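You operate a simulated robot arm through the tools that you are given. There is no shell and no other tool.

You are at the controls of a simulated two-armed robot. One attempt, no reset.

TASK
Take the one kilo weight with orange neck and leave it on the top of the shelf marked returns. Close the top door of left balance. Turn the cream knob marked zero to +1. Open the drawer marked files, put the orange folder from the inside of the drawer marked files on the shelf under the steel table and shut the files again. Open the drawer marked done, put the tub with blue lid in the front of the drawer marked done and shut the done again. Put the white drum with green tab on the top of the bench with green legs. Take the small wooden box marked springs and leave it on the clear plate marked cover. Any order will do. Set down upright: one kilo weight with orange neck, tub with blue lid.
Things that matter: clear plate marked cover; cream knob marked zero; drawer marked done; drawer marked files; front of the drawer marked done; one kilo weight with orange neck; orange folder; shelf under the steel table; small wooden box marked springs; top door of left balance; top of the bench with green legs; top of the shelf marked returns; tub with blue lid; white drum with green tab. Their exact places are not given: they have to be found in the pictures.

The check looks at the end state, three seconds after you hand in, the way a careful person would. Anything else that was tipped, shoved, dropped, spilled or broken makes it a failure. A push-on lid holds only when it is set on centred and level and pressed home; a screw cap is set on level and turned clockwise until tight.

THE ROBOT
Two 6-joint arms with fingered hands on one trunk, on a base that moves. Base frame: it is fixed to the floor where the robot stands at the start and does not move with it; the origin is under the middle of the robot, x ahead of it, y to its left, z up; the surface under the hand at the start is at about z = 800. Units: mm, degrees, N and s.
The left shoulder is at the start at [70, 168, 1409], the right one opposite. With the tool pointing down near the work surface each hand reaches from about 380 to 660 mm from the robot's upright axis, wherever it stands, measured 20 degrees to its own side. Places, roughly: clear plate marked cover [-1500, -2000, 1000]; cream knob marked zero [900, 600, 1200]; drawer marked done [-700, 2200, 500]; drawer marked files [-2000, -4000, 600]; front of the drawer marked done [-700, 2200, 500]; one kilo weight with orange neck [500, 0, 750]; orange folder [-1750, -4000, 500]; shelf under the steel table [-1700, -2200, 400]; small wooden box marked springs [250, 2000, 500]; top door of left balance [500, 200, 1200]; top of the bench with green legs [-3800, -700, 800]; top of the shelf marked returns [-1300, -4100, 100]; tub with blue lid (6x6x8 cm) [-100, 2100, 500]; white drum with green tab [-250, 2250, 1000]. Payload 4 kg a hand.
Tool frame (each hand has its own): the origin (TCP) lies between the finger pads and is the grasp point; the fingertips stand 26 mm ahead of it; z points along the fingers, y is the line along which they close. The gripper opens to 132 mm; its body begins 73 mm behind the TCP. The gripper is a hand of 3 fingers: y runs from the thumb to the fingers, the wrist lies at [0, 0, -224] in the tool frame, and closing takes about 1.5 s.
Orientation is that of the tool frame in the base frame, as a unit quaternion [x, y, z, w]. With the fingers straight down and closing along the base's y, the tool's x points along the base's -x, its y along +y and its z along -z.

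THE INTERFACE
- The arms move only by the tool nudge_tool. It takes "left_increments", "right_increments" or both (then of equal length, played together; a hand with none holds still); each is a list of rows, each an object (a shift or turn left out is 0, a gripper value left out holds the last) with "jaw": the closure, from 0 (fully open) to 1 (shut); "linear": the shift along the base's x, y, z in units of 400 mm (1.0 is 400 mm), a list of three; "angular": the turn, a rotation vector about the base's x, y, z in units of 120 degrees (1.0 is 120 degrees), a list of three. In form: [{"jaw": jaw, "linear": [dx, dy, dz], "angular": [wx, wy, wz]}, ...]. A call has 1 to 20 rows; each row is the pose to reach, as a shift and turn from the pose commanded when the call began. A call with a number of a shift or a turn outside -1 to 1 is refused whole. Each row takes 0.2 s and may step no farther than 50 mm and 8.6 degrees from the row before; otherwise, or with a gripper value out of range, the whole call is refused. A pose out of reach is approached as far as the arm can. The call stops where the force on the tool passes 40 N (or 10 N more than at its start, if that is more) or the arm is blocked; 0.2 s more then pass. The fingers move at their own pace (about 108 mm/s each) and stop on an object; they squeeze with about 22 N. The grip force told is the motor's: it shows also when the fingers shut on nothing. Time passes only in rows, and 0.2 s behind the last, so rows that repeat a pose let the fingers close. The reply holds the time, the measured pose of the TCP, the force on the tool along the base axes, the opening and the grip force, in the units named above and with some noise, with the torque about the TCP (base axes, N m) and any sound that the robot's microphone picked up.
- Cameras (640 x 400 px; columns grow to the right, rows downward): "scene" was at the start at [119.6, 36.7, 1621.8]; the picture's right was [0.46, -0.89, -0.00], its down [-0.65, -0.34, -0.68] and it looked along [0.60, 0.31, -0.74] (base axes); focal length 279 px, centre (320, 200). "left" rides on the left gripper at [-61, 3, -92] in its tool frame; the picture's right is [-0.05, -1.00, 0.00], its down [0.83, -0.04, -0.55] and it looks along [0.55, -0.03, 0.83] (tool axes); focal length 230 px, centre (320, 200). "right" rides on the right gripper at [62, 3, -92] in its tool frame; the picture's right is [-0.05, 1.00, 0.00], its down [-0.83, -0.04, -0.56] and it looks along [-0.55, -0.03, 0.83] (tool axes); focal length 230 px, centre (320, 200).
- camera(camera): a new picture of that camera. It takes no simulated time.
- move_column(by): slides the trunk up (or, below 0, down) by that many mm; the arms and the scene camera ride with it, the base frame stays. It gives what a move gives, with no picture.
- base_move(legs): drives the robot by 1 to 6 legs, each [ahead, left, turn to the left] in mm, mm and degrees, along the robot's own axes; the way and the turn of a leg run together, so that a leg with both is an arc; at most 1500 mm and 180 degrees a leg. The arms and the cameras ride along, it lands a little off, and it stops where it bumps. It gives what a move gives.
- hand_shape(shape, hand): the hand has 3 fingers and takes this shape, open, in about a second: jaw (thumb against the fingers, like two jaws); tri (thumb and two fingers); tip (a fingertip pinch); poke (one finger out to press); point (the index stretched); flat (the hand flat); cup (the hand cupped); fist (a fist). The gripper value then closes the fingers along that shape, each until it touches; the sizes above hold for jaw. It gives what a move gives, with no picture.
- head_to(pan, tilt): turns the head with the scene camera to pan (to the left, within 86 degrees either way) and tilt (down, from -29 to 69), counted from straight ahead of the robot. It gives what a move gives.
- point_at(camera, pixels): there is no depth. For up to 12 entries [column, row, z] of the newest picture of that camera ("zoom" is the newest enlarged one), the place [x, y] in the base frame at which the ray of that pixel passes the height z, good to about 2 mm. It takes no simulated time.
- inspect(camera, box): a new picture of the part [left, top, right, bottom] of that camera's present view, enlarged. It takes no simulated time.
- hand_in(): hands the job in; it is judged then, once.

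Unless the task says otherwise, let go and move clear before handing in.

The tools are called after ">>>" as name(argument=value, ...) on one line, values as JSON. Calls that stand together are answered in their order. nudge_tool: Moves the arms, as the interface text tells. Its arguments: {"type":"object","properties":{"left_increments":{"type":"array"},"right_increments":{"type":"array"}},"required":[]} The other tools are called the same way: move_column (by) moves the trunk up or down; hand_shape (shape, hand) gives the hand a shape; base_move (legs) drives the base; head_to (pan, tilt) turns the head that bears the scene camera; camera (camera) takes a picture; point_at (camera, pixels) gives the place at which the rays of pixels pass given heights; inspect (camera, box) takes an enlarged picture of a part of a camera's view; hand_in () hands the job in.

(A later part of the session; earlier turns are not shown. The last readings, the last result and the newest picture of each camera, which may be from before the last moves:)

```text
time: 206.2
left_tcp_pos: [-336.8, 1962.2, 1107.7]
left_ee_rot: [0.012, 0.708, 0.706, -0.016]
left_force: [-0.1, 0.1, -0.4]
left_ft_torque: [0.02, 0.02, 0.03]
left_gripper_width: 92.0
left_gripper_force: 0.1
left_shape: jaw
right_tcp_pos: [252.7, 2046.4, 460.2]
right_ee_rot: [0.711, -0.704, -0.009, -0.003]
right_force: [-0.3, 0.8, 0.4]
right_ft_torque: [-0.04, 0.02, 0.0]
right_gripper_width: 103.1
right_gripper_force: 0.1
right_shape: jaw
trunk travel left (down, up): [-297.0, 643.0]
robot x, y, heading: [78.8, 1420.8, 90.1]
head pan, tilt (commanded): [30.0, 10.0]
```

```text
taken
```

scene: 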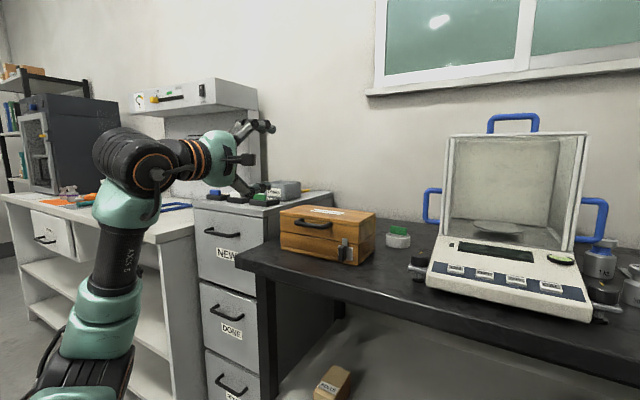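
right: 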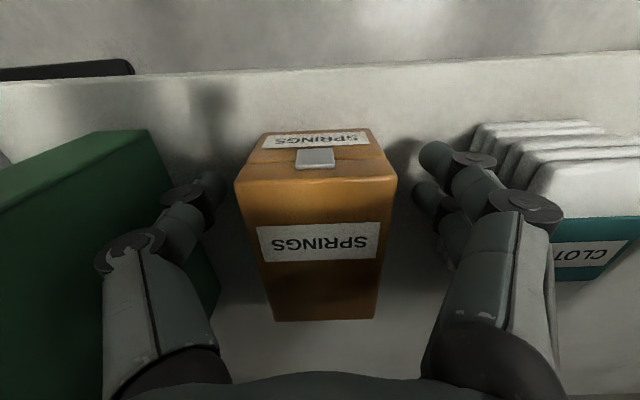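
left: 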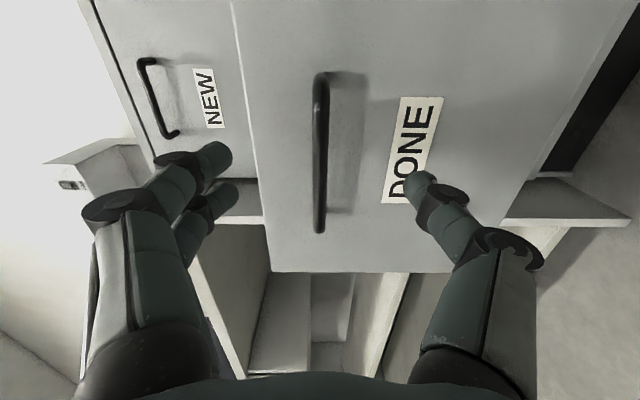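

Well centred. Advance 25 mm and close.

>>> nudge_tool(right_increments=[{"linear": [0, 0.03, 0]}, {"linear": [0, 0.0625, 0]}, {"linear": [0, 0.0625, 0], "jaw": 0.5}, {"linear": [0, 0.0625, 0], "jaw": 0.8}, {"linear": [0, 0.0625, 0], "jaw": 1}, {"linear": [0, 0.0625, 0], "jaw": 1}, {"linear": [0, 0.0625, 0], "jaw": 1}])

>>> camera(camera="right")

```text
time: 207.8
left_tcp_pos: [-336.6, 1962.7, 1108.7]
left_ee_rot: [0.012, 0.707, 0.707, -0.017]
left_force: [0.5, 0.5, -0.4]
left_ft_torque: [-0.02, 0.03, -0.02]
left_gripper_width: 92.2
left_gripper_force: 0.1
left_shape: jaw
right_tcp_pos: [253.5, 2071.6, 459.5]
right_ee_rot: [0.71, -0.704, -0.01, -0.004]
right_force: [-0.4, 0.4, -0.1]
right_ft_torque: [0.06, -0.01, -0.04]
right_gripper_width: 56.0
right_gripper_force: 22.0
right_shape: jaw
trunk travel left (down, up): [-297.0, 643.0]
robot x, y, heading: [83.4, 1422.3, 90.5]
head pan, tilt (commanded): [30.0, 10.0]
```

```text
taken
```

right: 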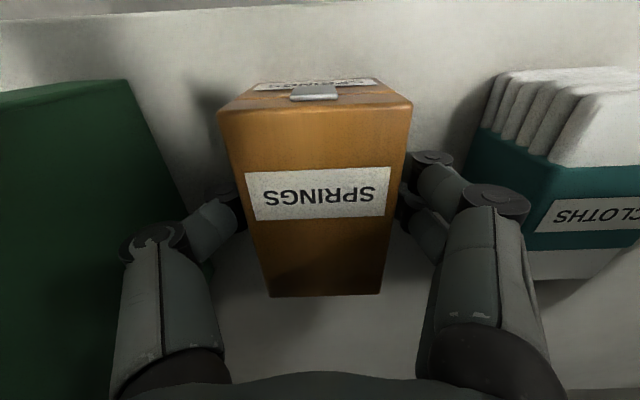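

Gripped (56 mm). Lift 22 mm, check, then back out.

>>> nudge_tool(right_increments=[{"linear": [0, 0, 0.025]}, {"linear": [0, 0, 0.055]}])

>>> camera(camera="right")

>>> base_move(legs=[[-330, 0, -0.4]])

>>> camera(camera="right")

```text
time: 208.4
left_tcp_pos: [-336.4, 1961.4, 1107.5]
left_ee_rot: [0.013, 0.708, 0.706, -0.017]
left_force: [0.4, 0.1, -0.1]
left_ft_torque: [0.0, -0.02, -0.01]
left_gripper_width: 92.1
left_gripper_force: 0.1
left_shape: jaw
right_tcp_pos: [254.0, 2071.6, 480.7]
right_ee_rot: [0.71, -0.704, -0.009, -0.003]
right_force: [0.5, 0.1, -2.1]
right_ft_torque: [-0.01, -0.04, 0.01]
right_gripper_width: 56.0
right_gripper_force: 22.6
right_shape: jaw
trunk travel left (down, up): [-297.0, 643.0]
robot x, y, heading: [78.6, 1421.3, 90.5]
head pan, tilt (commanded): [30.0, 10.0]
```

```text
taken
```

right: 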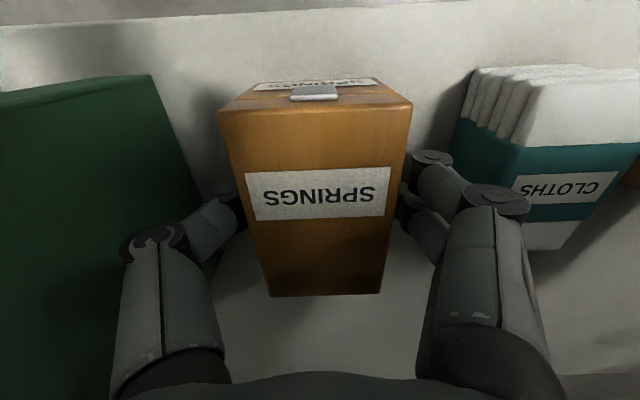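

```text
time: 210.7
left_tcp_pos: [-336.6, 1617.0, 1107.2]
left_ee_rot: [0.013, 0.708, 0.706, -0.018]
left_force: [0.4, 1.0, 0.0]
left_ft_torque: [-0.04, 0.01, -0.02]
left_gripper_width: 92.4
left_gripper_force: 0.1
left_shape: jaw
right_tcp_pos: [255.1, 1727.9, 481.8]
right_ee_rot: [0.711, -0.703, -0.009, -0.005]
right_force: [0.5, -0.8, -1.9]
right_ft_torque: [0.01, 0.02, 0.03]
right_gripper_width: 56.0
right_gripper_force: 22.2
right_shape: jaw
trunk travel left (down, up): [-297.0, 643.0]
robot x, y, heading: [81.6, 1076.1, 90.1]
head pan, tilt (commanded): [30.0, 10.0]
```

```text
taken
```

right: 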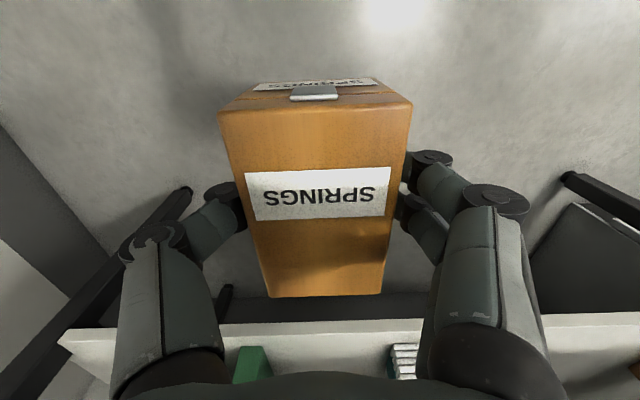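

SPRINGS box held. Next, the drum with the left hand: shift to x≈−200, turn to heading ≈5°, then raise the trunk.

>>> base_move(legs=[[0, 280, 0], [0, 0, -85]])

>>> move_column(by=227)

```text
time: 216.2
left_tcp_pos: [288.4, 1547.3, 1106.8]
left_ee_rot: [0.482, 0.518, 0.537, 0.459]
left_force: [-0.3, -0.8, 0.2]
left_ft_torque: [-0.02, -0.02, 0.02]
left_gripper_width: 91.9
left_gripper_force: 0.2
left_shape: jaw
right_tcp_pos: [459.8, 971.7, 482.4]
right_ee_rot: [-0.057, 0.998, 0.004, 0.009]
right_force: [-0.8, -0.5, -1.3]
right_ft_torque: [0.02, 0.0, 0.03]
right_gripper_width: 56.0
right_gripper_force: 22.5
right_shape: jaw
trunk travel left (down, up): [-297.0, 643.0]
robot x, y, heading: [-205.8, 1076.6, 6.3]
head pan, tilt (commanded): [30.0, 10.0]
```

```text
time: 218.6
left_tcp_pos: [288.7, 1548.3, 1334.2]
left_ee_rot: [0.482, 0.518, 0.537, 0.459]
left_force: [0.2, -0.2, -0.1]
left_ft_torque: [-0.01, -0.04, 0.01]
left_gripper_width: 92.4
left_gripper_force: 0.0
left_shape: jaw
right_tcp_pos: [459.8, 971.8, 708.8]
right_ee_rot: [-0.058, 0.998, 0.003, 0.009]
right_force: [-0.6, -0.1, -2.4]
right_ft_torque: [-0.04, -0.02, 0.02]
right_gripper_width: 55.7
right_gripper_force: 22.0
right_shape: jaw
trunk travel left (down, up): [-524.0, 416.0]
robot x, y, heading: [-206.4, 1074.1, 6.1]
head pan, tilt (commanded): [30.0, 10.0]
```

Unroll the left hand about its pointing axis first.

>>> nudge_tool(left_increments=[{"linear": [-0.007, 0.02, -0.023], "angular": [-0.0678, -0.0073, 0]}, {"linear": [-0.014, 0.04, -0.046], "angular": [-0.1356, -0.0145, 0]}, {"linear": [-0.02, 0.06, -0.069], "angular": [-0.2035, -0.0218, 0]}, {"linear": [-0.027, 0.08, -0.09], "angular": [-0.2713, -0.0291, 0]}, {"linear": [-0.034, 0.1, -0.114], "angular": [-0.339, -0.0364, 0]}, {"linear": [-0.04, 0.12, -0.137], "angular": [-0.407, -0.0436, 0]}, {"linear": [-0.047, 0.14, -0.16], "angular": [-0.4747, -0.051, 0]}, {"linear": [-0.054, 0.16, -0.18], "angular": [-0.5425, -0.058, 0]}, {"linear": [-0.06, 0.18, -0.2], "angular": [-0.6104, -0.0655, 0]}, {"linear": [-0.067, 0.2, -0.23], "angular": [-0.678, -0.0727, 0]}, {"linear": [-0.07, 0.23, -0.25], "angular": [-0.746, -0.08, 0]}])

>>> nudge_tool(left_increments=[{"linear": [-0.064, 0.011, -0.063], "angular": [-0.0072, 0.0678, 0]}, {"linear": [-0.127, 0.023, -0.127], "angular": [-0.0145, 0.1355, 0]}, {"linear": [-0.19, 0.034, -0.19], "angular": [-0.0217, 0.2033, 0]}, {"linear": [-0.25, 0.045, -0.25], "angular": [-0.0289, 0.271, 0]}, {"linear": [-0.32, 0.057, -0.32], "angular": [-0.036, 0.339, 0]}, {"linear": [-0.38, 0.068, -0.38], "angular": [-0.0434, 0.4066, 0]}, {"linear": [-0.445, 0.08, -0.444], "angular": [-0.0506, 0.4744, 0]}, {"linear": [-0.51, 0.09, -0.507], "angular": [-0.058, 0.542, 0]}, {"linear": [-0.57, 0.1, -0.57], "angular": [-0.065, 0.61, 0]}, {"linear": [-0.635, 0.114, -0.634], "angular": [-0.0723, 0.678, 0]}, {"linear": [-0.7, 0.125, -0.6975], "angular": [-0.0795, 0.7455, 0]}])

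>>> camera(camera="left")

```text
time: 221.0
left_tcp_pos: [315.9, 1535.9, 1253.0]
left_ee_rot: [-0.023, 0.709, 0.051, 0.703]
left_force: [0.4, -0.5, -1.3]
left_ft_torque: [0.01, -0.13, 0.07]
left_gripper_width: 92.1
left_gripper_force: 0.0
left_shape: jaw
left hand out of reach, approached as far as the arm can: row 5, 6, 7, 8, 9, 10, 11
right_tcp_pos: [459.5, 973.7, 708.1]
right_ee_rot: [-0.058, 0.998, 0.004, 0.009]
right_force: [0.1, -0.9, -2.7]
right_ft_torque: [-0.01, 0.06, 0.02]
right_gripper_width: 55.8
right_gripper_force: 21.5
right_shape: jaw
trunk travel left (down, up): [-524.0, 416.0]
robot x, y, heading: [-204.9, 1075.4, 6.2]
head pan, tilt (commanded): [30.0, 10.0]
```

```text
time: 223.4
left_tcp_pos: [119.0, 1549.3, 991.9]
left_ee_rot: [-0.033, 0.999, 0.0, 0.01]
left_force: [0.1, -1.2, -0.5]
left_ft_torque: [0.02, -0.04, -0.02]
left_gripper_width: 92.5
left_gripper_force: 0.0
left_shape: jaw
left hand out of reach, approached as far as the arm can: row 2, 3, 4, 5, 6, 7, 8, 9, 10, 11
right_tcp_pos: [459.8, 972.5, 709.3]
right_ee_rot: [-0.057, 0.998, 0.003, 0.008]
right_force: [-0.8, 0.8, -2.0]
right_ft_torque: [0.02, -0.02, -0.03]
right_gripper_width: 56.0
right_gripper_force: 22.1
right_shape: jaw
trunk travel left (down, up): [-524.0, 416.0]
robot x, y, heading: [-208.2, 1075.5, 6.3]
head pan, tilt (commanded): [30.0, 10.0]
```

```text
taken
```

left: 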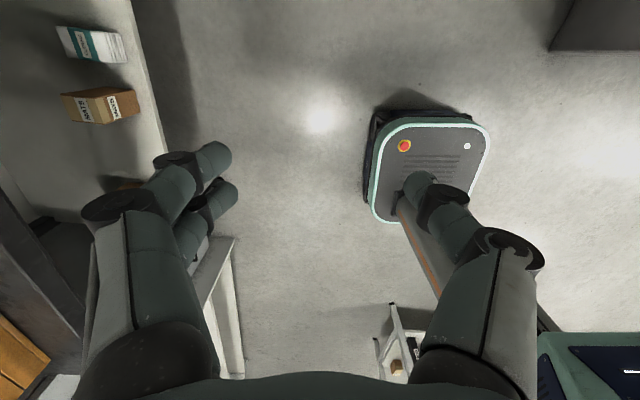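

Left hand is fingers-down. To survey around the drum I raise the trunk 150, set the arm's offset, then drive so the hand is above the drum at a safe height.

>>> move_column(by=150)

>>> nudge_tool(left_increments=[{"linear": [-0.045, 0.1, 0]}, {"linear": [-0.09, 0.2, 0]}, {"linear": [-0.135, 0.3, 0]}, {"linear": [-0.18, 0.3925, 0]}])

>>> base_move(legs=[[-202, 0, 0], [0, 250, 0]])

>>> camera(camera="left")

```text
time: 225.2
left_tcp_pos: [120.7, 1549.5, 1141.9]
left_ee_rot: [-0.032, 0.999, 0.0, 0.012]
left_force: [0.5, -0.2, 0.2]
left_ft_torque: [0.01, 0.0, 0.0]
left_gripper_width: 92.4
left_gripper_force: 0.1
left_shape: jaw
right_tcp_pos: [460.9, 972.2, 858.3]
right_ee_rot: [-0.057, 0.998, 0.004, 0.008]
right_force: [0.3, -0.3, -2.2]
right_ft_torque: [-0.02, 0.02, 0.01]
right_gripper_width: 55.2
right_gripper_force: 21.8
right_shape: jaw
trunk travel left (down, up): [-674.0, 266.0]
robot x, y, heading: [-203.4, 1082.1, 6.3]
head pan, tilt (commanded): [30.0, 10.0]
```

```text
time: 226.2
left_tcp_pos: [107.0, 1713.1, 1165.8]
left_ee_rot: [-0.032, 0.999, 0.001, 0.011]
left_force: [0.0, -0.7, -0.2]
left_ft_torque: [-0.01, 0.01, 0.01]
left_gripper_width: 92.5
left_gripper_force: 0.0
left_shape: jaw
left hand out of reach, approached as far as the arm can: row 1, 2, 3, 4
right_tcp_pos: [460.1, 971.0, 858.9]
right_ee_rot: [-0.057, 0.998, 0.004, 0.009]
right_force: [0.7, -0.8, -2.5]
right_ft_torque: [-0.03, 0.03, 0.01]
right_gripper_width: 55.6
right_gripper_force: 21.8
right_shape: jaw
trunk travel left (down, up): [-674.0, 266.0]
robot x, y, heading: [-202.7, 1074.0, 6.2]
head pan, tilt (commanded): [30.0, 10.0]
```

```text
time: 229.2
left_tcp_pos: [-111.7, 1933.0, 1166.2]
left_ee_rot: [-0.031, 0.999, 0.0, 0.01]
left_force: [-0.1, -0.3, -0.4]
left_ft_torque: [0.03, -0.01, 0.0]
left_gripper_width: 92.1
left_gripper_force: 0.2
left_shape: jaw
right_tcp_pos: [241.1, 1191.3, 858.4]
right_ee_rot: [-0.057, 0.998, 0.004, 0.008]
right_force: [-0.7, 0.4, -1.7]
right_ft_torque: [-0.02, 0.0, 0.03]
right_gripper_width: 55.7
right_gripper_force: 22.0
right_shape: jaw
trunk travel left (down, up): [-674.0, 266.0]
robot x, y, heading: [-425.6, 1297.9, 6.3]
head pan, tilt (commanded): [30.0, 10.0]
```

```text
taken
```

left: 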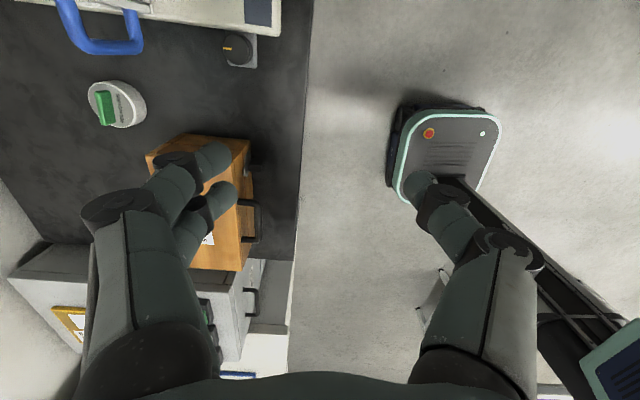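

>>> inspect(camera="left", box=[40, 0, 300, 180])

>>> point_at(camera="left", pixels=[[118, 105, 895], [118, 105, 880], [147, 155, 950], [143, 25, 1000], [75, 45, 1000], [132, 53, 1000], [262, 36, 890], [103, 108, 910]])

```text
2.22 times, centred on (170, 90) of left
```

zoom: 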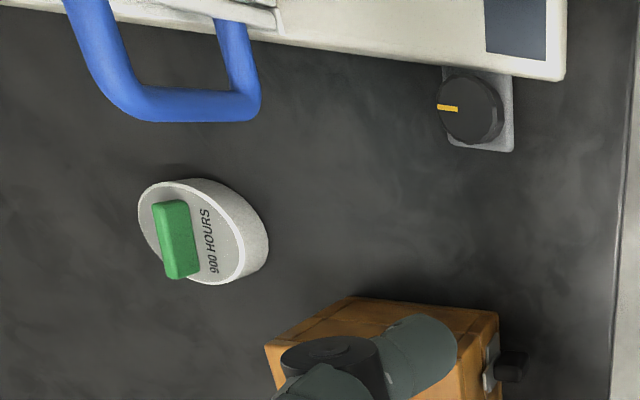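

```text
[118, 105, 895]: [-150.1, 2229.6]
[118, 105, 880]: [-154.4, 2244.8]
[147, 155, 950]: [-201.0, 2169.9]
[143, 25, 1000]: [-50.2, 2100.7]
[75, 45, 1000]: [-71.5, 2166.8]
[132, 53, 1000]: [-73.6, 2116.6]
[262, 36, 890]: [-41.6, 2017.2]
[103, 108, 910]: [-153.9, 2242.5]
```

>>> point_at(camera="left", pixels=[[111.4, 103.5, 880], [111.4, 103.5, 890], [111.4, 103.5, 900], [146, 118, 857], [88, 97, 890], [125, 128, 857], [130, 82, 900], [102, 122, 900]])

```text
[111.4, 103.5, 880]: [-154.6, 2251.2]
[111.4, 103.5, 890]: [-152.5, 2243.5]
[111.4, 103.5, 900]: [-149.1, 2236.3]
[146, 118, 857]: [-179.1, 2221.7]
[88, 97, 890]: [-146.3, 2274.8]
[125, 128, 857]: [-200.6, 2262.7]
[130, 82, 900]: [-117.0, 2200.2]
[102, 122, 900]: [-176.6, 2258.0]
```

Drum centre ≈ (−153,2243), top z≈890; STANDARDS back edge y≈2170, blue handle y≤2167 at x≥−75. Drive so the left hand comes above the drum at z 1166.

>>> base_move(legs=[[-7, 300, -0.3]])

>>> camera(camera="left")

>>> inspect(camera="left", box=[200, 0, 480, 220])

```text
time: 231.2
left_tcp_pos: [-153.7, 2231.2, 1165.6]
left_ee_rot: [-0.032, 0.999, -0.001, 0.011]
left_force: [0.5, 0.6, 0.6]
left_ft_torque: [0.01, -0.02, -0.01]
left_gripper_width: 92.5
left_gripper_force: 0.0
left_shape: jaw
right_tcp_pos: [200.1, 1490.7, 858.5]
right_ee_rot: [-0.057, 0.998, 0.003, 0.009]
right_force: [0.2, -0.4, -2.0]
right_ft_torque: [-0.02, 0.02, 0.0]
right_gripper_width: 55.9
right_gripper_force: 22.8
right_shape: jaw
trunk travel left (down, up): [-674.0, 266.0]
robot x, y, heading: [-469.1, 1590.6, 6.3]
head pan, tilt (commanded): [30.0, 10.0]
```

```text
taken
```

left: 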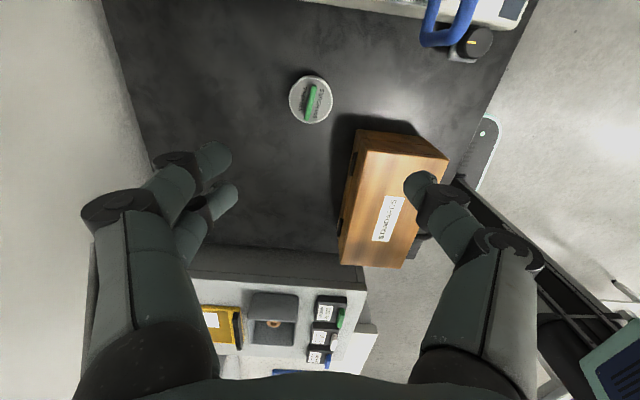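

```text
1.82 times, centred on (340, 110) of left
```

zoom: 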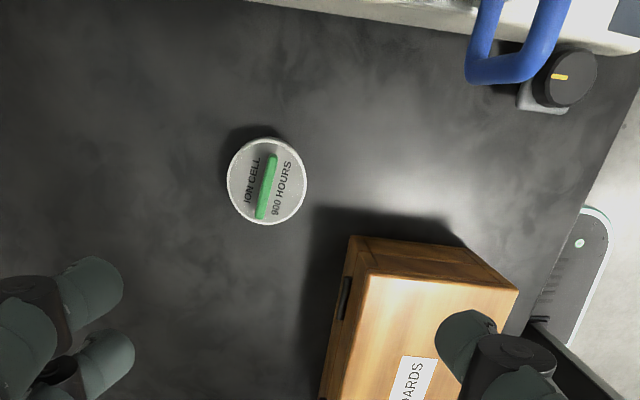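

>>> point_at(camera="left", pixels=[[311, 99, 885], [311, 99, 890], [288, 99, 885], [334, 99, 885], [311, 76, 885], [311, 123, 885], [346, 75, 857]])

```text
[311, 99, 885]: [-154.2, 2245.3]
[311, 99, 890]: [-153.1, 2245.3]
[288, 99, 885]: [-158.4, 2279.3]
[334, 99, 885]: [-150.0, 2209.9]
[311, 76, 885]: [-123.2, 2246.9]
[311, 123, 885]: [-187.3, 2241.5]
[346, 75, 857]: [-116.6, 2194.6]
```

Drum centre (−155,2245), Ø≈67. Lower to ~930 with jaw 105 mm, check.

>>> nudge_tool(left_increments=[{"linear": [0, 0.02, -0.1], "jaw": 0.2}, {"linear": [-0.002, 0.035, -0.2]}, {"linear": [-0.002, 0.035, -0.3]}, {"linear": [-0.002, 0.035, -0.4]}, {"linear": [-0.002, 0.035, -0.5]}, {"linear": [-0.002, 0.035, -0.59]}])

>>> camera(camera="left")

```text
time: 232.6
left_tcp_pos: [-116.4, 2207.4, 892.5]
left_ee_rot: [-0.033, 0.999, -0.001, 0.008]
left_force: [-3.7, -0.2, -0.8]
left_ft_torque: [-0.05, -0.29, 0.02]
left_gripper_width: 105.3
left_gripper_force: 0.2
left_shape: jaw
left hand out of reach, approached as far as the arm can: row 1, 2, 3, 4, 5, 6
right_tcp_pos: [203.2, 1489.9, 856.3]
right_ee_rot: [-0.056, 0.998, 0.004, 0.007]
right_force: [0.7, 0.3, -4.0]
right_ft_torque: [-0.04, 0.03, 0.01]
right_gripper_width: 55.7
right_gripper_force: 21.7
right_shape: jaw
trunk travel left (down, up): [-674.0, 266.0]
robot x, y, heading: [-464.2, 1595.1, 6.0]
head pan, tilt (commanded): [30.0, 10.0]
```

```text
taken
```

left: 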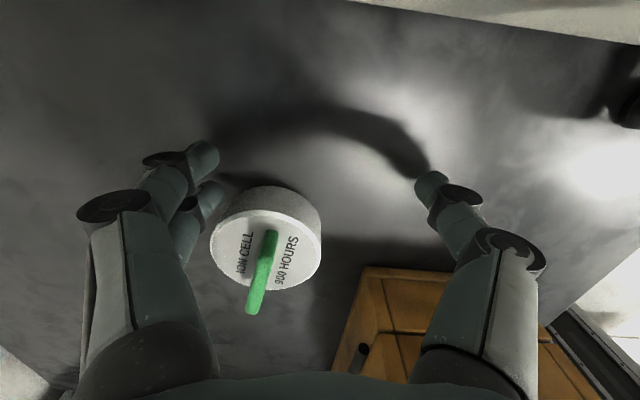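

The hand drifted to (−116,2207) from a reach limit and touched lightly (−3.7 N). Lift up, back away, and re-approach with the base farther right so the arm is less extended.

>>> nudge_tool(left_increments=[{"linear": [0.0, 0, 0.1]}, {"linear": [0.0, 0, 0.2]}, {"linear": [0, 0, 0.3]}, {"linear": [0, 0, 0.4]}, {"linear": [0, 0, 0.5]}, {"linear": [0, 0, 0.6]}])

>>> camera(camera="left")

```text
time: 234.0
left_tcp_pos: [-123.9, 2202.2, 1140.5]
left_ee_rot: [-0.033, 0.999, 0.001, 0.013]
left_force: [-0.9, 0.2, 0.3]
left_ft_torque: [0.03, 0.0, 0.01]
left_gripper_width: 105.5
left_gripper_force: 0.1
left_shape: jaw
left hand out of reach, approached as far as the arm can: row 1, 2, 3, 4
right_tcp_pos: [198.9, 1490.1, 860.8]
right_ee_rot: [-0.058, 0.998, 0.004, 0.011]
right_force: [0.1, -0.3, -1.5]
right_ft_torque: [-0.02, -0.06, -0.01]
right_gripper_width: 55.5
right_gripper_force: 22.4
right_shape: jaw
trunk travel left (down, up): [-674.0, 266.0]
robot x, y, heading: [-463.1, 1597.3, 6.3]
head pan, tilt (commanded): [30.0, 10.0]
```

```text
taken
```

left: 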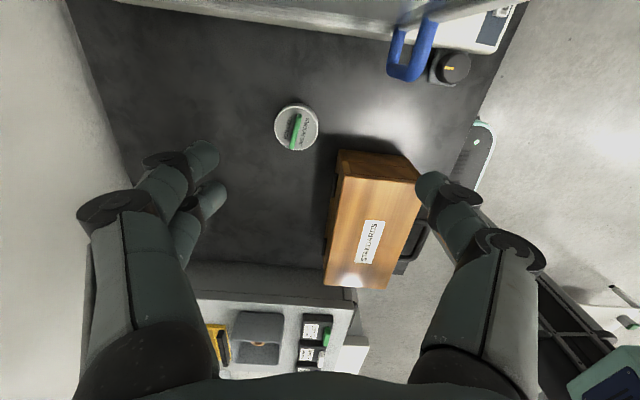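

>>> point_at(camera="left", pixels=[[296, 127, 888], [276, 127, 885], [319, 127, 885]])

>>> base_move(legs=[[0, -300, 0]])

>>> nudge_tool(left_increments=[{"linear": [-0.1, 0, 0.01]}, {"linear": [-0.2, 0, 0.02]}, {"linear": [-0.3, 0, 0.02]}, {"linear": [-0.4, 0, 0.02]}, {"linear": [-0.5, 0, 0.02]}, {"linear": [-0.6, -0.01, 0.02]}])

```text
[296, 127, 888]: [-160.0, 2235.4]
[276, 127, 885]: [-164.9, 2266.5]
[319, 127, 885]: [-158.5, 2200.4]
```

```text
time: 236.1
left_tcp_pos: [-87.6, 1900.5, 1138.1]
left_ee_rot: [-0.033, 0.999, 0.0, 0.011]
left_force: [-0.4, 0.6, -1.0]
left_ft_torque: [-0.02, -0.01, 0.01]
left_gripper_width: 105.5
left_gripper_force: 0.1
left_shape: jaw
right_tcp_pos: [234.3, 1187.0, 858.8]
right_ee_rot: [-0.059, 0.998, 0.004, 0.009]
right_force: [0.4, 1.1, -3.0]
right_ft_torque: [-0.01, 0.02, 0.01]
right_gripper_width: 55.7
right_gripper_force: 22.4
right_shape: jaw
trunk travel left (down, up): [-674.0, 266.0]
robot x, y, heading: [-431.2, 1287.3, 6.3]
head pan, tilt (commanded): [30.0, 10.0]
```

```text
time: 237.5
left_tcp_pos: [-144.0, 1943.2, 1206.0]
left_ee_rot: [-0.033, 0.999, 0.0, 0.011]
left_force: [-0.2, -0.3, 0.3]
left_ft_torque: [0.01, -0.01, 0.02]
left_gripper_width: 105.5
left_gripper_force: 0.0
left_shape: jaw
left hand out of reach, approached as far as the arm can: row 1, 2, 3, 4, 5, 6
right_tcp_pos: [234.6, 1186.3, 859.1]
right_ee_rot: [-0.058, 0.998, 0.004, 0.009]
right_force: [-0.2, 0.2, -2.8]
right_ft_torque: [0.0, 0.01, 0.01]
right_gripper_width: 55.8
right_gripper_force: 21.8
right_shape: jaw
trunk travel left (down, up): [-674.0, 266.0]
robot x, y, heading: [-432.2, 1287.8, 6.4]
head pan, tilt (commanded): [30.0, 10.0]
```

Left arm's usable sector is about 29–57° left of heading. I'll lower the trunk 130, bring the hand to 45°, turn the base to heading ≈16°, and re-approach.

>>> move_column(by=-130)

>>> nudge_tool(left_increments=[{"linear": [0.06, -0.05, -0.03]}, {"linear": [0.12, -0.1, -0.06]}, {"linear": [0.18, -0.15, -0.1]}, {"linear": [0.2215, -0.184, -0.13]}, {"linear": [0.2215, -0.184, -0.16]}])

>>> base_move(legs=[[0, 0, 9.6]])

```text
time: 239.1
left_tcp_pos: [-144.1, 1944.5, 1074.9]
left_ee_rot: [-0.034, 0.999, 0.0, 0.01]
left_force: [-0.4, -0.2, 0.4]
left_ft_torque: [-0.01, -0.03, 0.01]
left_gripper_width: 105.5
left_gripper_force: 0.0
left_shape: jaw
right_tcp_pos: [234.6, 1185.0, 728.8]
right_ee_rot: [-0.059, 0.998, 0.005, 0.009]
right_force: [0.2, 0.5, -1.9]
right_ft_torque: [0.03, 0.01, 0.01]
right_gripper_width: 55.8
right_gripper_force: 21.9
right_shape: jaw
trunk travel left (down, up): [-544.0, 396.0]
robot x, y, heading: [-431.7, 1292.0, 6.0]
head pan, tilt (commanded): [30.0, 10.0]
```

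```text
time: 240.3
left_tcp_pos: [-58.0, 1871.5, 1010.3]
left_ee_rot: [-0.033, 0.999, -0.001, 0.011]
left_force: [-0.2, -0.9, 0.2]
left_ft_torque: [-0.03, -0.03, -0.01]
left_gripper_width: 105.5
left_gripper_force: 0.2
left_shape: jaw
right_tcp_pos: [233.6, 1186.4, 728.3]
right_ee_rot: [-0.059, 0.998, 0.004, 0.009]
right_force: [0.5, 0.1, -2.3]
right_ft_torque: [-0.02, -0.01, 0.02]
right_gripper_width: 55.9
right_gripper_force: 22.0
right_shape: jaw
trunk travel left (down, up): [-544.0, 396.0]
robot x, y, heading: [-428.0, 1290.0, 6.3]
head pan, tilt (commanded): [30.0, 10.0]
```

```text
time: 241.3
left_tcp_pos: [-157.6, 1924.0, 1009.1]
left_ee_rot: [-0.114, 0.993, 0.001, 0.01]
left_force: [-0.6, -0.2, 0.0]
left_ft_torque: [0.0, 0.02, -0.01]
left_gripper_width: 105.6
left_gripper_force: 0.0
left_shape: jaw
right_tcp_pos: [242.4, 1296.8, 728.1]
right_ee_rot: [-0.14, 0.99, 0.004, 0.008]
right_force: [-0.5, 0.5, -2.1]
right_ft_torque: [-0.02, -0.02, 0.0]
right_gripper_width: 55.9
right_gripper_force: 21.8
right_shape: jaw
trunk travel left (down, up): [-544.0, 396.0]
robot x, y, heading: [-426.6, 1289.9, 15.9]
head pan, tilt (commanded): [30.0, 10.0]
```

Hand is in line at x≈−158. Translate the base +311 in y (heading 15.9°).

>>> base_move(legs=[[83, 297, 0]])

>>> camera(camera="left")

```text
time: 243.4
left_tcp_pos: [-155.0, 2225.7, 1010.0]
left_ee_rot: [-0.113, 0.994, 0.002, 0.009]
left_force: [0.2, 1.0, 0.5]
left_ft_torque: [-0.01, 0.0, 0.02]
left_gripper_width: 105.3
left_gripper_force: 0.2
left_shape: jaw
right_tcp_pos: [242.3, 1596.2, 727.4]
right_ee_rot: [-0.138, 0.99, 0.004, 0.008]
right_force: [-0.3, 0.0, -2.1]
right_ft_torque: [0.0, -0.01, -0.01]
right_gripper_width: 56.0
right_gripper_force: 21.5
right_shape: jaw
trunk travel left (down, up): [-544.0, 396.0]
robot x, y, heading: [-432.4, 1595.7, 15.8]
head pan, tilt (commanded): [30.0, 10.0]
```

```text
taken
```

left: 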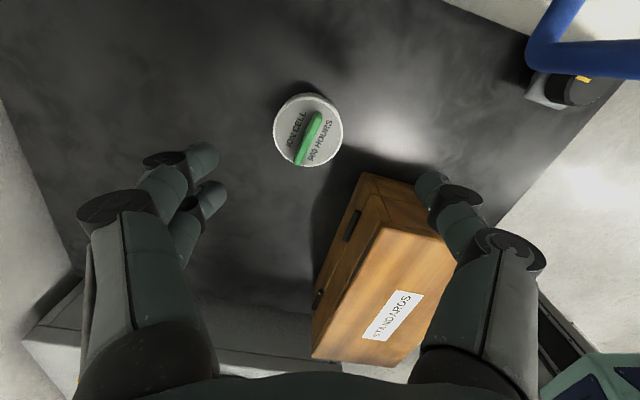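

>>> point_at(camera="left", pixels=[[308, 130, 888], [274, 130, 885], [343, 130, 885], [308, 95, 885], [308, 165, 885], [372, 173, 950]])

```text
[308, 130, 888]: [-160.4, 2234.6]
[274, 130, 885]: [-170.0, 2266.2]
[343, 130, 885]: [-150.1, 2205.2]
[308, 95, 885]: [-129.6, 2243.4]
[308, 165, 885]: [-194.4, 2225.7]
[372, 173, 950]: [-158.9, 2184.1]
```

Drum at (−160,2235). Lower to TCP ≈ 900 and look.

>>> nudge_tool(left_increments=[{"linear": [-0.01, 0.015, -0.09]}, {"linear": [-0.0125, 0.0225, -0.18]}, {"linear": [-0.0125, 0.0225, -0.265]}])

>>> camera(camera="left")

```text
time: 244.2
left_tcp_pos: [-160.8, 2233.8, 900.7]
left_ee_rot: [-0.113, 0.994, 0.001, 0.01]
left_force: [0.3, -0.3, -0.4]
left_ft_torque: [-0.02, 0.01, -0.04]
left_gripper_width: 105.2
left_gripper_force: 0.0
left_shape: jaw
right_tcp_pos: [243.2, 1596.2, 728.4]
right_ee_rot: [-0.136, 0.991, 0.004, 0.008]
right_force: [-0.2, -0.2, -2.0]
right_ft_torque: [-0.01, 0.04, -0.02]
right_gripper_width: 55.9
right_gripper_force: 22.2
right_shape: jaw
trunk travel left (down, up): [-544.0, 396.0]
robot x, y, heading: [-430.7, 1591.4, 15.5]
head pan, tilt (commanded): [30.0, 10.0]
```

```text
taken
```

left: 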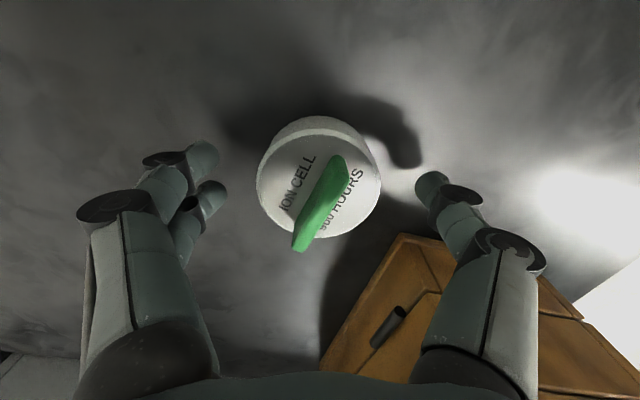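

Centred. Lower 11 mm and close.

>>> nudge_tool(left_increments=[{"linear": [0, 0.0, -0.015]}, {"linear": [0, 0.0, -0.028]}, {"linear": [0, 0.0, -0.028], "jaw": 0.5}, {"linear": [0, 0.0, -0.028], "jaw": 0.8}, {"linear": [0, 0.0, -0.028], "jaw": 1}, {"linear": [0, 0.0, -0.028], "jaw": 1}, {"linear": [0, 0.0, -0.028], "jaw": 1}])

>>> camera(camera="left")

```text
time: 245.8
left_tcp_pos: [-160.9, 2234.3, 891.6]
left_ee_rot: [-0.113, 0.994, 0.002, 0.01]
left_force: [-0.6, 0.4, -0.1]
left_ft_torque: [-0.03, -0.03, 0.03]
left_gripper_width: 56.9
left_gripper_force: 22.2
left_shape: jaw
right_tcp_pos: [242.5, 1596.5, 728.8]
right_ee_rot: [-0.138, 0.99, 0.005, 0.008]
right_force: [-0.4, 0.2, -2.5]
right_ft_torque: [0.0, -0.01, -0.01]
right_gripper_width: 55.8
right_gripper_force: 21.3
right_shape: jaw
trunk travel left (down, up): [-544.0, 396.0]
robot x, y, heading: [-432.8, 1596.1, 15.6]
head pan, tilt (commanded): [30.0, 10.0]
```

```text
taken
```

left: 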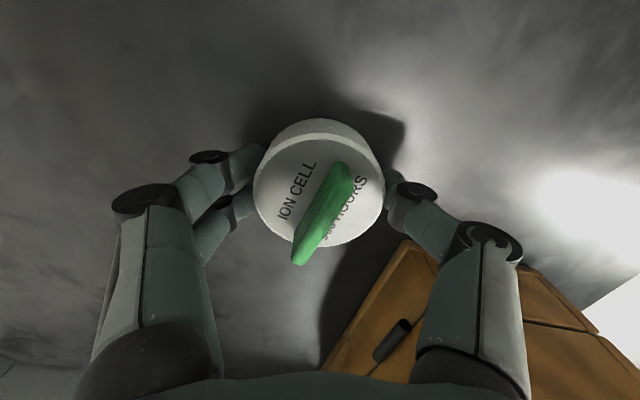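

Gripped (57 mm). Lift 120 mm and check.

>>> nudge_tool(left_increments=[{"linear": [0, 0, 0.08]}, {"linear": [0, 0, 0.18]}, {"linear": [0, 0, 0.3]}])

>>> camera(camera="left")

```text
time: 246.6
left_tcp_pos: [-158.1, 2230.7, 1012.2]
left_ee_rot: [-0.112, 0.994, 0.001, 0.011]
left_force: [0.4, -0.7, -0.1]
left_ft_torque: [0.02, 0.01, -0.01]
left_gripper_width: 56.8
left_gripper_force: 22.3
left_shape: jaw
right_tcp_pos: [242.9, 1594.2, 728.0]
right_ee_rot: [-0.137, 0.99, 0.005, 0.007]
right_force: [0.1, 0.0, -2.1]
right_ft_torque: [0.01, 0.02, -0.02]
right_gripper_width: 55.7
right_gripper_force: 22.3
right_shape: jaw
trunk travel left (down, up): [-544.0, 396.0]
robot x, y, heading: [-431.5, 1592.4, 15.3]
head pan, tilt (commanded): [30.0, 10.0]
```

```text
taken
```

left: 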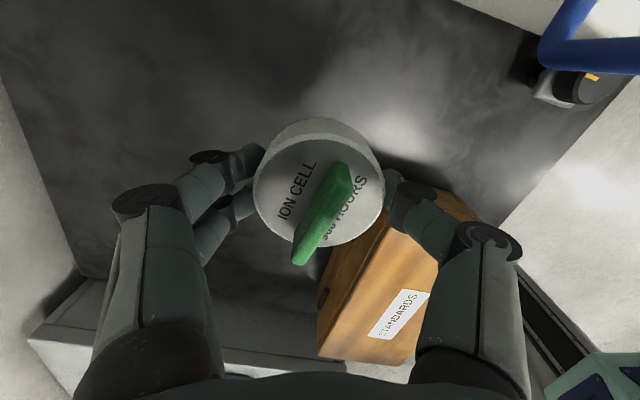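

Drum held. Back away from the table to y≈1000 and turn to face −x to look toward the green-legged bench.

>>> base_move(legs=[[-158, -570, 0], [0, 0, 90], [0, 0, 74.5]])

>>> head_to(pan=20, tilt=15)

>>> camera(camera="scene")

>>> head_to(pan=70, tilt=15)

>>> camera(camera="scene")

>>> head_to(pan=-30, tilt=15)

>>> camera(camera="scene")

```text
time: 257.0
left_tcp_pos: [-856.0, 463.9, 1010.3]
left_ee_rot: [1.0, -0.013, -0.009, 0.001]
left_force: [-0.2, -0.9, -1.4]
left_ft_torque: [-0.03, 0.01, 0.0]
left_gripper_width: 56.1
left_gripper_force: 21.5
left_shape: jaw
right_tcp_pos: [-1086.5, 1178.7, 728.7]
right_ee_rot: [1.0, 0.012, -0.008, 0.004]
right_force: [-0.5, 0.3, -1.6]
right_ft_torque: [-0.01, -0.04, -0.02]
right_gripper_width: 55.3
right_gripper_force: 22.0
right_shape: jaw
trunk travel left (down, up): [-544.0, 396.0]
robot x, y, heading: [-431.3, 1017.4, -178.8]
head pan, tilt (commanded): [30.0, 10.0]
```

```text
time: 257.7
left_tcp_pos: [-856.3, 463.9, 1010.0]
left_ee_rot: [1.0, -0.013, -0.01, 0.0]
left_force: [0.3, 0.0, -0.6]
left_ft_torque: [0.02, 0.0, 0.02]
left_gripper_width: 56.0
left_gripper_force: 22.2
left_shape: jaw
right_tcp_pos: [-1087.3, 1179.1, 728.6]
right_ee_rot: [1.0, 0.012, -0.008, 0.004]
right_force: [-0.8, -0.1, -2.0]
right_ft_torque: [0.0, 0.0, -0.02]
right_gripper_width: 55.6
right_gripper_force: 21.4
right_shape: jaw
trunk travel left (down, up): [-544.0, 396.0]
robot x, y, heading: [-431.5, 1014.5, -178.6]
head pan, tilt (commanded): [20.0, 15.0]
```

```text
taken
```

scene: 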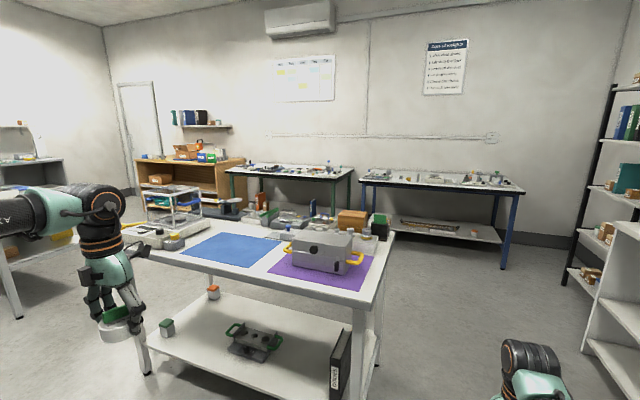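

```text
time: 258.9
left_tcp_pos: [-856.8, 464.1, 1011.4]
left_ee_rot: [1.0, -0.013, -0.01, 0.0]
left_force: [-0.5, 0.7, -1.4]
left_ft_torque: [-0.04, -0.02, 0.03]
left_gripper_width: 55.9
left_gripper_force: 22.0
left_shape: jaw
right_tcp_pos: [-1085.9, 1179.5, 728.2]
right_ee_rot: [1.0, 0.012, -0.009, 0.004]
right_force: [0.2, -0.6, -2.5]
right_ft_torque: [-0.01, -0.02, 0.0]
right_gripper_width: 55.4
right_gripper_force: 22.1
right_shape: jaw
trunk travel left (down, up): [-544.0, 396.0]
robot x, y, heading: [-432.8, 1020.1, -178.7]
head pan, tilt (commanded): [70.0, 15.0]
```

```text
taken
```

scene: 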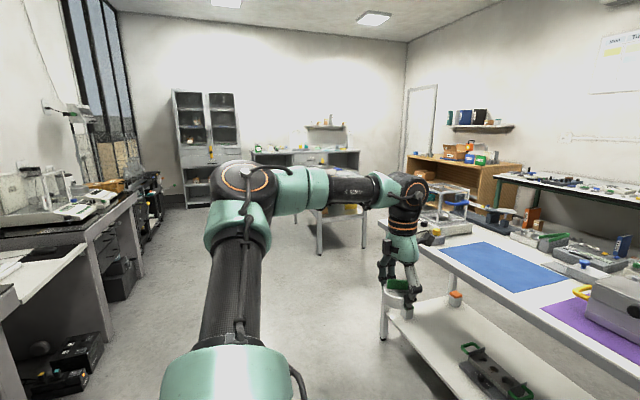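

```text
time: 260.7
left_tcp_pos: [-855.8, 464.3, 1009.8]
left_ee_rot: [1.0, -0.012, -0.01, -0.001]
left_force: [0.2, 0.1, -0.2]
left_ft_torque: [0.0, 0.02, 0.01]
left_gripper_width: 56.0
left_gripper_force: 21.8
left_shape: jaw
right_tcp_pos: [-1086.5, 1179.7, 729.6]
right_ee_rot: [1.0, 0.013, -0.009, 0.004]
right_force: [-0.5, 0.4, -2.7]
right_ft_torque: [0.01, 0.0, 0.0]
right_gripper_width: 55.5
right_gripper_force: 22.0
right_shape: jaw
trunk travel left (down, up): [-544.0, 396.0]
robot x, y, heading: [-434.9, 1014.5, -178.9]
head pan, tilt (commanded): [-30.0, 15.0]
```

```text
taken
```

scene: 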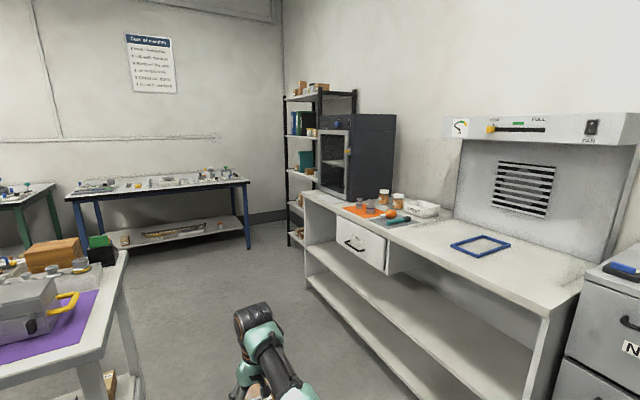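

The green-legged bench is against the far wall (x≈−3800), beyond the centre table. I'll raise the trunk so both loads clear everything, then get coordinates.

>>> move_column(by=380)

>>> head_to(pan=20, tilt=25)

>>> camera(camera="scene")

>>> point_at(camera="scene", pixels=[[374, 285, 800], [385, 225, 800], [140, 262, 800], [355, 165, 850], [230, 165, 850], [340, 390, 0], [520, 175, 850]])

```text
time: 264.3
left_tcp_pos: [-856.9, 463.7, 1389.7]
left_ee_rot: [1.0, -0.013, -0.01, 0.0]
left_force: [0.4, -0.8, -1.0]
left_ft_torque: [-0.01, 0.0, -0.01]
left_gripper_width: 56.1
left_gripper_force: 21.7
left_shape: jaw
right_tcp_pos: [-1085.6, 1179.0, 1107.8]
right_ee_rot: [1.0, 0.013, -0.009, 0.004]
right_force: [-0.3, 0.4, -1.2]
right_ft_torque: [0.02, -0.01, -0.01]
right_gripper_width: 55.4
right_gripper_force: 22.3
right_shape: jaw
trunk travel left (down, up): [-924.0, 16.0]
robot x, y, heading: [-432.0, 1012.0, -179.0]
head pan, tilt (commanded): [-30.0, 15.0]
```

```text
time: 265.5
left_tcp_pos: [-856.6, 463.4, 1390.4]
left_ee_rot: [1.0, -0.012, -0.01, 0.0]
left_force: [0.6, -0.3, -1.0]
left_ft_torque: [0.02, -0.01, 0.03]
left_gripper_width: 56.0
left_gripper_force: 22.1
left_shape: jaw
right_tcp_pos: [-1086.3, 1178.9, 1107.6]
right_ee_rot: [1.0, 0.012, -0.009, 0.004]
right_force: [0.5, -0.5, -2.1]
right_ft_torque: [-0.01, -0.04, 0.02]
right_gripper_width: 55.3
right_gripper_force: 21.6
right_shape: jaw
trunk travel left (down, up): [-924.0, 16.0]
robot x, y, heading: [-433.9, 1015.1, -178.7]
head pan, tilt (commanded): [20.0, 25.0]
```

```text
taken
```

scene: 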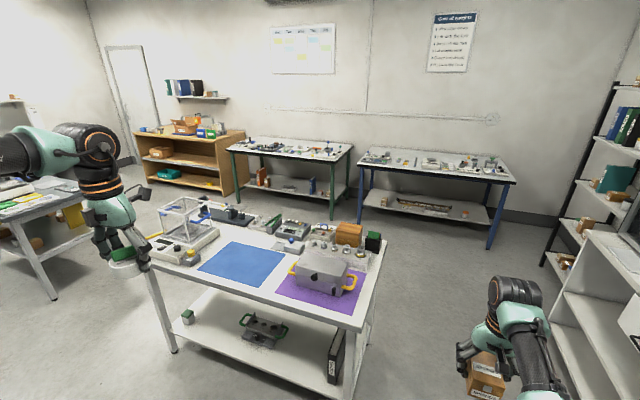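

```text
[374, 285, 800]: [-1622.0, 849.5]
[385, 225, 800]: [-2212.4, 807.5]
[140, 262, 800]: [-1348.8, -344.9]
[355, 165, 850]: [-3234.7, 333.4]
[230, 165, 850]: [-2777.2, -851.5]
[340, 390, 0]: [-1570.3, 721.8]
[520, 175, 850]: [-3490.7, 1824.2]
```

>>> point_at(camera="scene", pixels=[[332, 219, 0], [240, 199, 0], [362, 226, 0], [491, 249, 0], [172, 352, 0], [352, 396, 0], [200, 197, 0], [52, 299, 0], [370, 320, 0]])

>>> inspect(camera="scene", box=[220, 120, 370, 230])

```text
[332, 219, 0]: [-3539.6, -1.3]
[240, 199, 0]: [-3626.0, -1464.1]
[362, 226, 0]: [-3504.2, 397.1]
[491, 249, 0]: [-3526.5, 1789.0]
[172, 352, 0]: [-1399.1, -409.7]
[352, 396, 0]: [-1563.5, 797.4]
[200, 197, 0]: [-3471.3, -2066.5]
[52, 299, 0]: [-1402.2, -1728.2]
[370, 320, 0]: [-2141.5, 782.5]
```

```text
3.64 times, centred on (295, 175) of scene
```

zoom: 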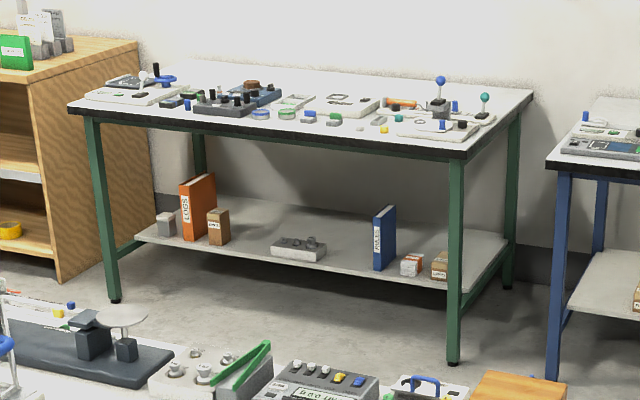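

Green bench: front legs at (−3540,0) and (−3626,−1464); centre table spans x −1400…−2200, y −410…800. Drive round the centre table to about (−2850,−100) facing −x.

>>> base_move(legs=[[0, -320, -1.3], [1400, 0, 0], [1000, 0, 0]])

>>> base_move(legs=[[0, 1400, 0]])

>>> head_to(pan=10, tilt=30)

>>> camera(camera="scene")

```text
time: 279.1
left_tcp_pos: [-3276.7, 765.3, 1391.0]
left_ee_rot: [1.0, -0.024, -0.011, 0.0]
left_force: [0.5, -0.4, -1.3]
left_ft_torque: [0.01, 0.0, 0.03]
left_gripper_width: 56.1
left_gripper_force: 21.8
left_shape: jaw
right_tcp_pos: [-3490.1, 1483.9, 1109.8]
right_ee_rot: [1.0, 0.002, -0.009, 0.004]
right_force: [-0.8, -0.4, -2.9]
right_ft_torque: [-0.01, 0.0, -0.04]
right_gripper_width: 55.5
right_gripper_force: 22.3
right_shape: jaw
trunk travel left (down, up): [-924.0, 16.0]
robot x, y, heading: [-2844.1, 1305.7, 180.3]
head pan, tilt (commanded): [20.0, 25.0]
```

```text
time: 286.3
left_tcp_pos: [-3260.8, -693.6, 1390.2]
left_ee_rot: [1.0, -0.016, -0.01, -0.001]
left_force: [-0.1, -0.3, -0.8]
left_ft_torque: [0.0, -0.01, 0.01]
left_gripper_width: 56.0
left_gripper_force: 21.3
left_shape: jaw
right_tcp_pos: [-3485.5, 23.4, 1108.1]
right_ee_rot: [1.0, 0.009, -0.009, 0.003]
right_force: [0.2, 0.7, -2.1]
right_ft_torque: [0.01, -0.06, -0.01]
right_gripper_width: 55.4
right_gripper_force: 22.2
right_shape: jaw
trunk travel left (down, up): [-924.0, 16.0]
robot x, y, heading: [-2831.1, -147.5, -179.2]
head pan, tilt (commanded): [20.0, 25.0]
```

```text
time: 287.0
left_tcp_pos: [-3260.6, -694.0, 1389.1]
left_ee_rot: [1.0, -0.016, -0.01, 0.0]
left_force: [1.0, -0.4, -1.4]
left_ft_torque: [0.0, 0.01, 0.02]
left_gripper_width: 55.9
left_gripper_force: 21.9
left_shape: jaw
right_tcp_pos: [-3485.9, 22.8, 1108.4]
right_ee_rot: [1.0, 0.008, -0.008, 0.004]
right_force: [-0.1, 0.0, -2.0]
right_ft_torque: [-0.02, -0.05, -0.01]
right_gripper_width: 55.5
right_gripper_force: 22.4
right_shape: jaw
trunk travel left (down, up): [-924.0, 16.0]
robot x, y, heading: [-2830.5, -140.8, -179.3]
head pan, tilt (commanded): [10.0, 30.0]
```

```text
taken
```

scene: 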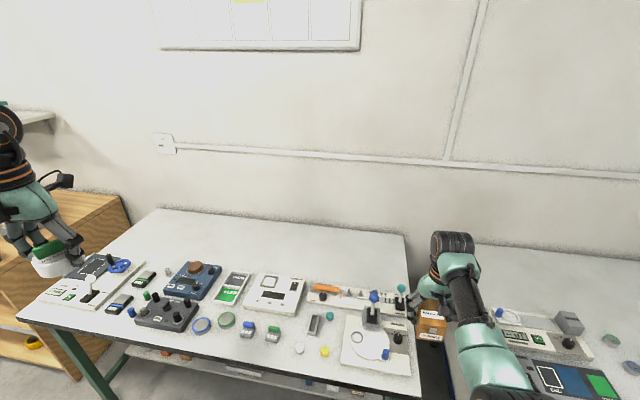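

>>> point_at(camera="scene", pixels=[[220, 357, 850], [220, 357, 800], [160, 211, 850], [403, 236, 850], [403, 236, 800], [420, 396, 850], [20, 318, 850], [300, 245, 850], [200, 250, 850], [310, 255, 850], [345, 365, 850]])

>>> inspect(camera="scene", box=[100, 200, 420, 400])

```text
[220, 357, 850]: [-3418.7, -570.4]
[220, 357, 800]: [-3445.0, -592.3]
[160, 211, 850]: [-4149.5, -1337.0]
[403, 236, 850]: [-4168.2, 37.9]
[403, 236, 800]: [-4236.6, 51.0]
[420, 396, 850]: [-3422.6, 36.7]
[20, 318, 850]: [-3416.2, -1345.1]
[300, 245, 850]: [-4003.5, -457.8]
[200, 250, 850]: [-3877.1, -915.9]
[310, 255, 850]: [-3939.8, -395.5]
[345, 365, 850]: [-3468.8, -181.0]
```

```text
2.00 times, centred on (260, 300) of scene
```

zoom: 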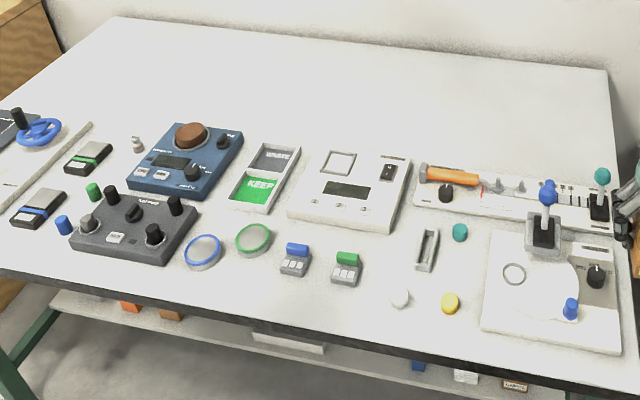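

The bench's front half is cluttered but its back half is free. Compute where the items' back edges are.

>>> point_at(camera="zoom", pixels=[[418, 163, 855], [520, 172, 855], [605, 190, 855], [318, 148, 865], [412, 158, 865], [270, 143, 855], [240, 140, 880], [165, 122, 880], [620, 165, 850], [608, 72, 850], [120, 22, 850]])

```text
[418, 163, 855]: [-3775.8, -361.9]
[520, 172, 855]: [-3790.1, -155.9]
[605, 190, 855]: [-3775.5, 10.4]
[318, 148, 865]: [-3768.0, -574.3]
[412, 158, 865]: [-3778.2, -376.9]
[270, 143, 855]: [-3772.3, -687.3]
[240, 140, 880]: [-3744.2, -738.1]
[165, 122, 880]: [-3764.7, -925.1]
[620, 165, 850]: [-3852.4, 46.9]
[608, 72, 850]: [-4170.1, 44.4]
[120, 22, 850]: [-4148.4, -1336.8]
```

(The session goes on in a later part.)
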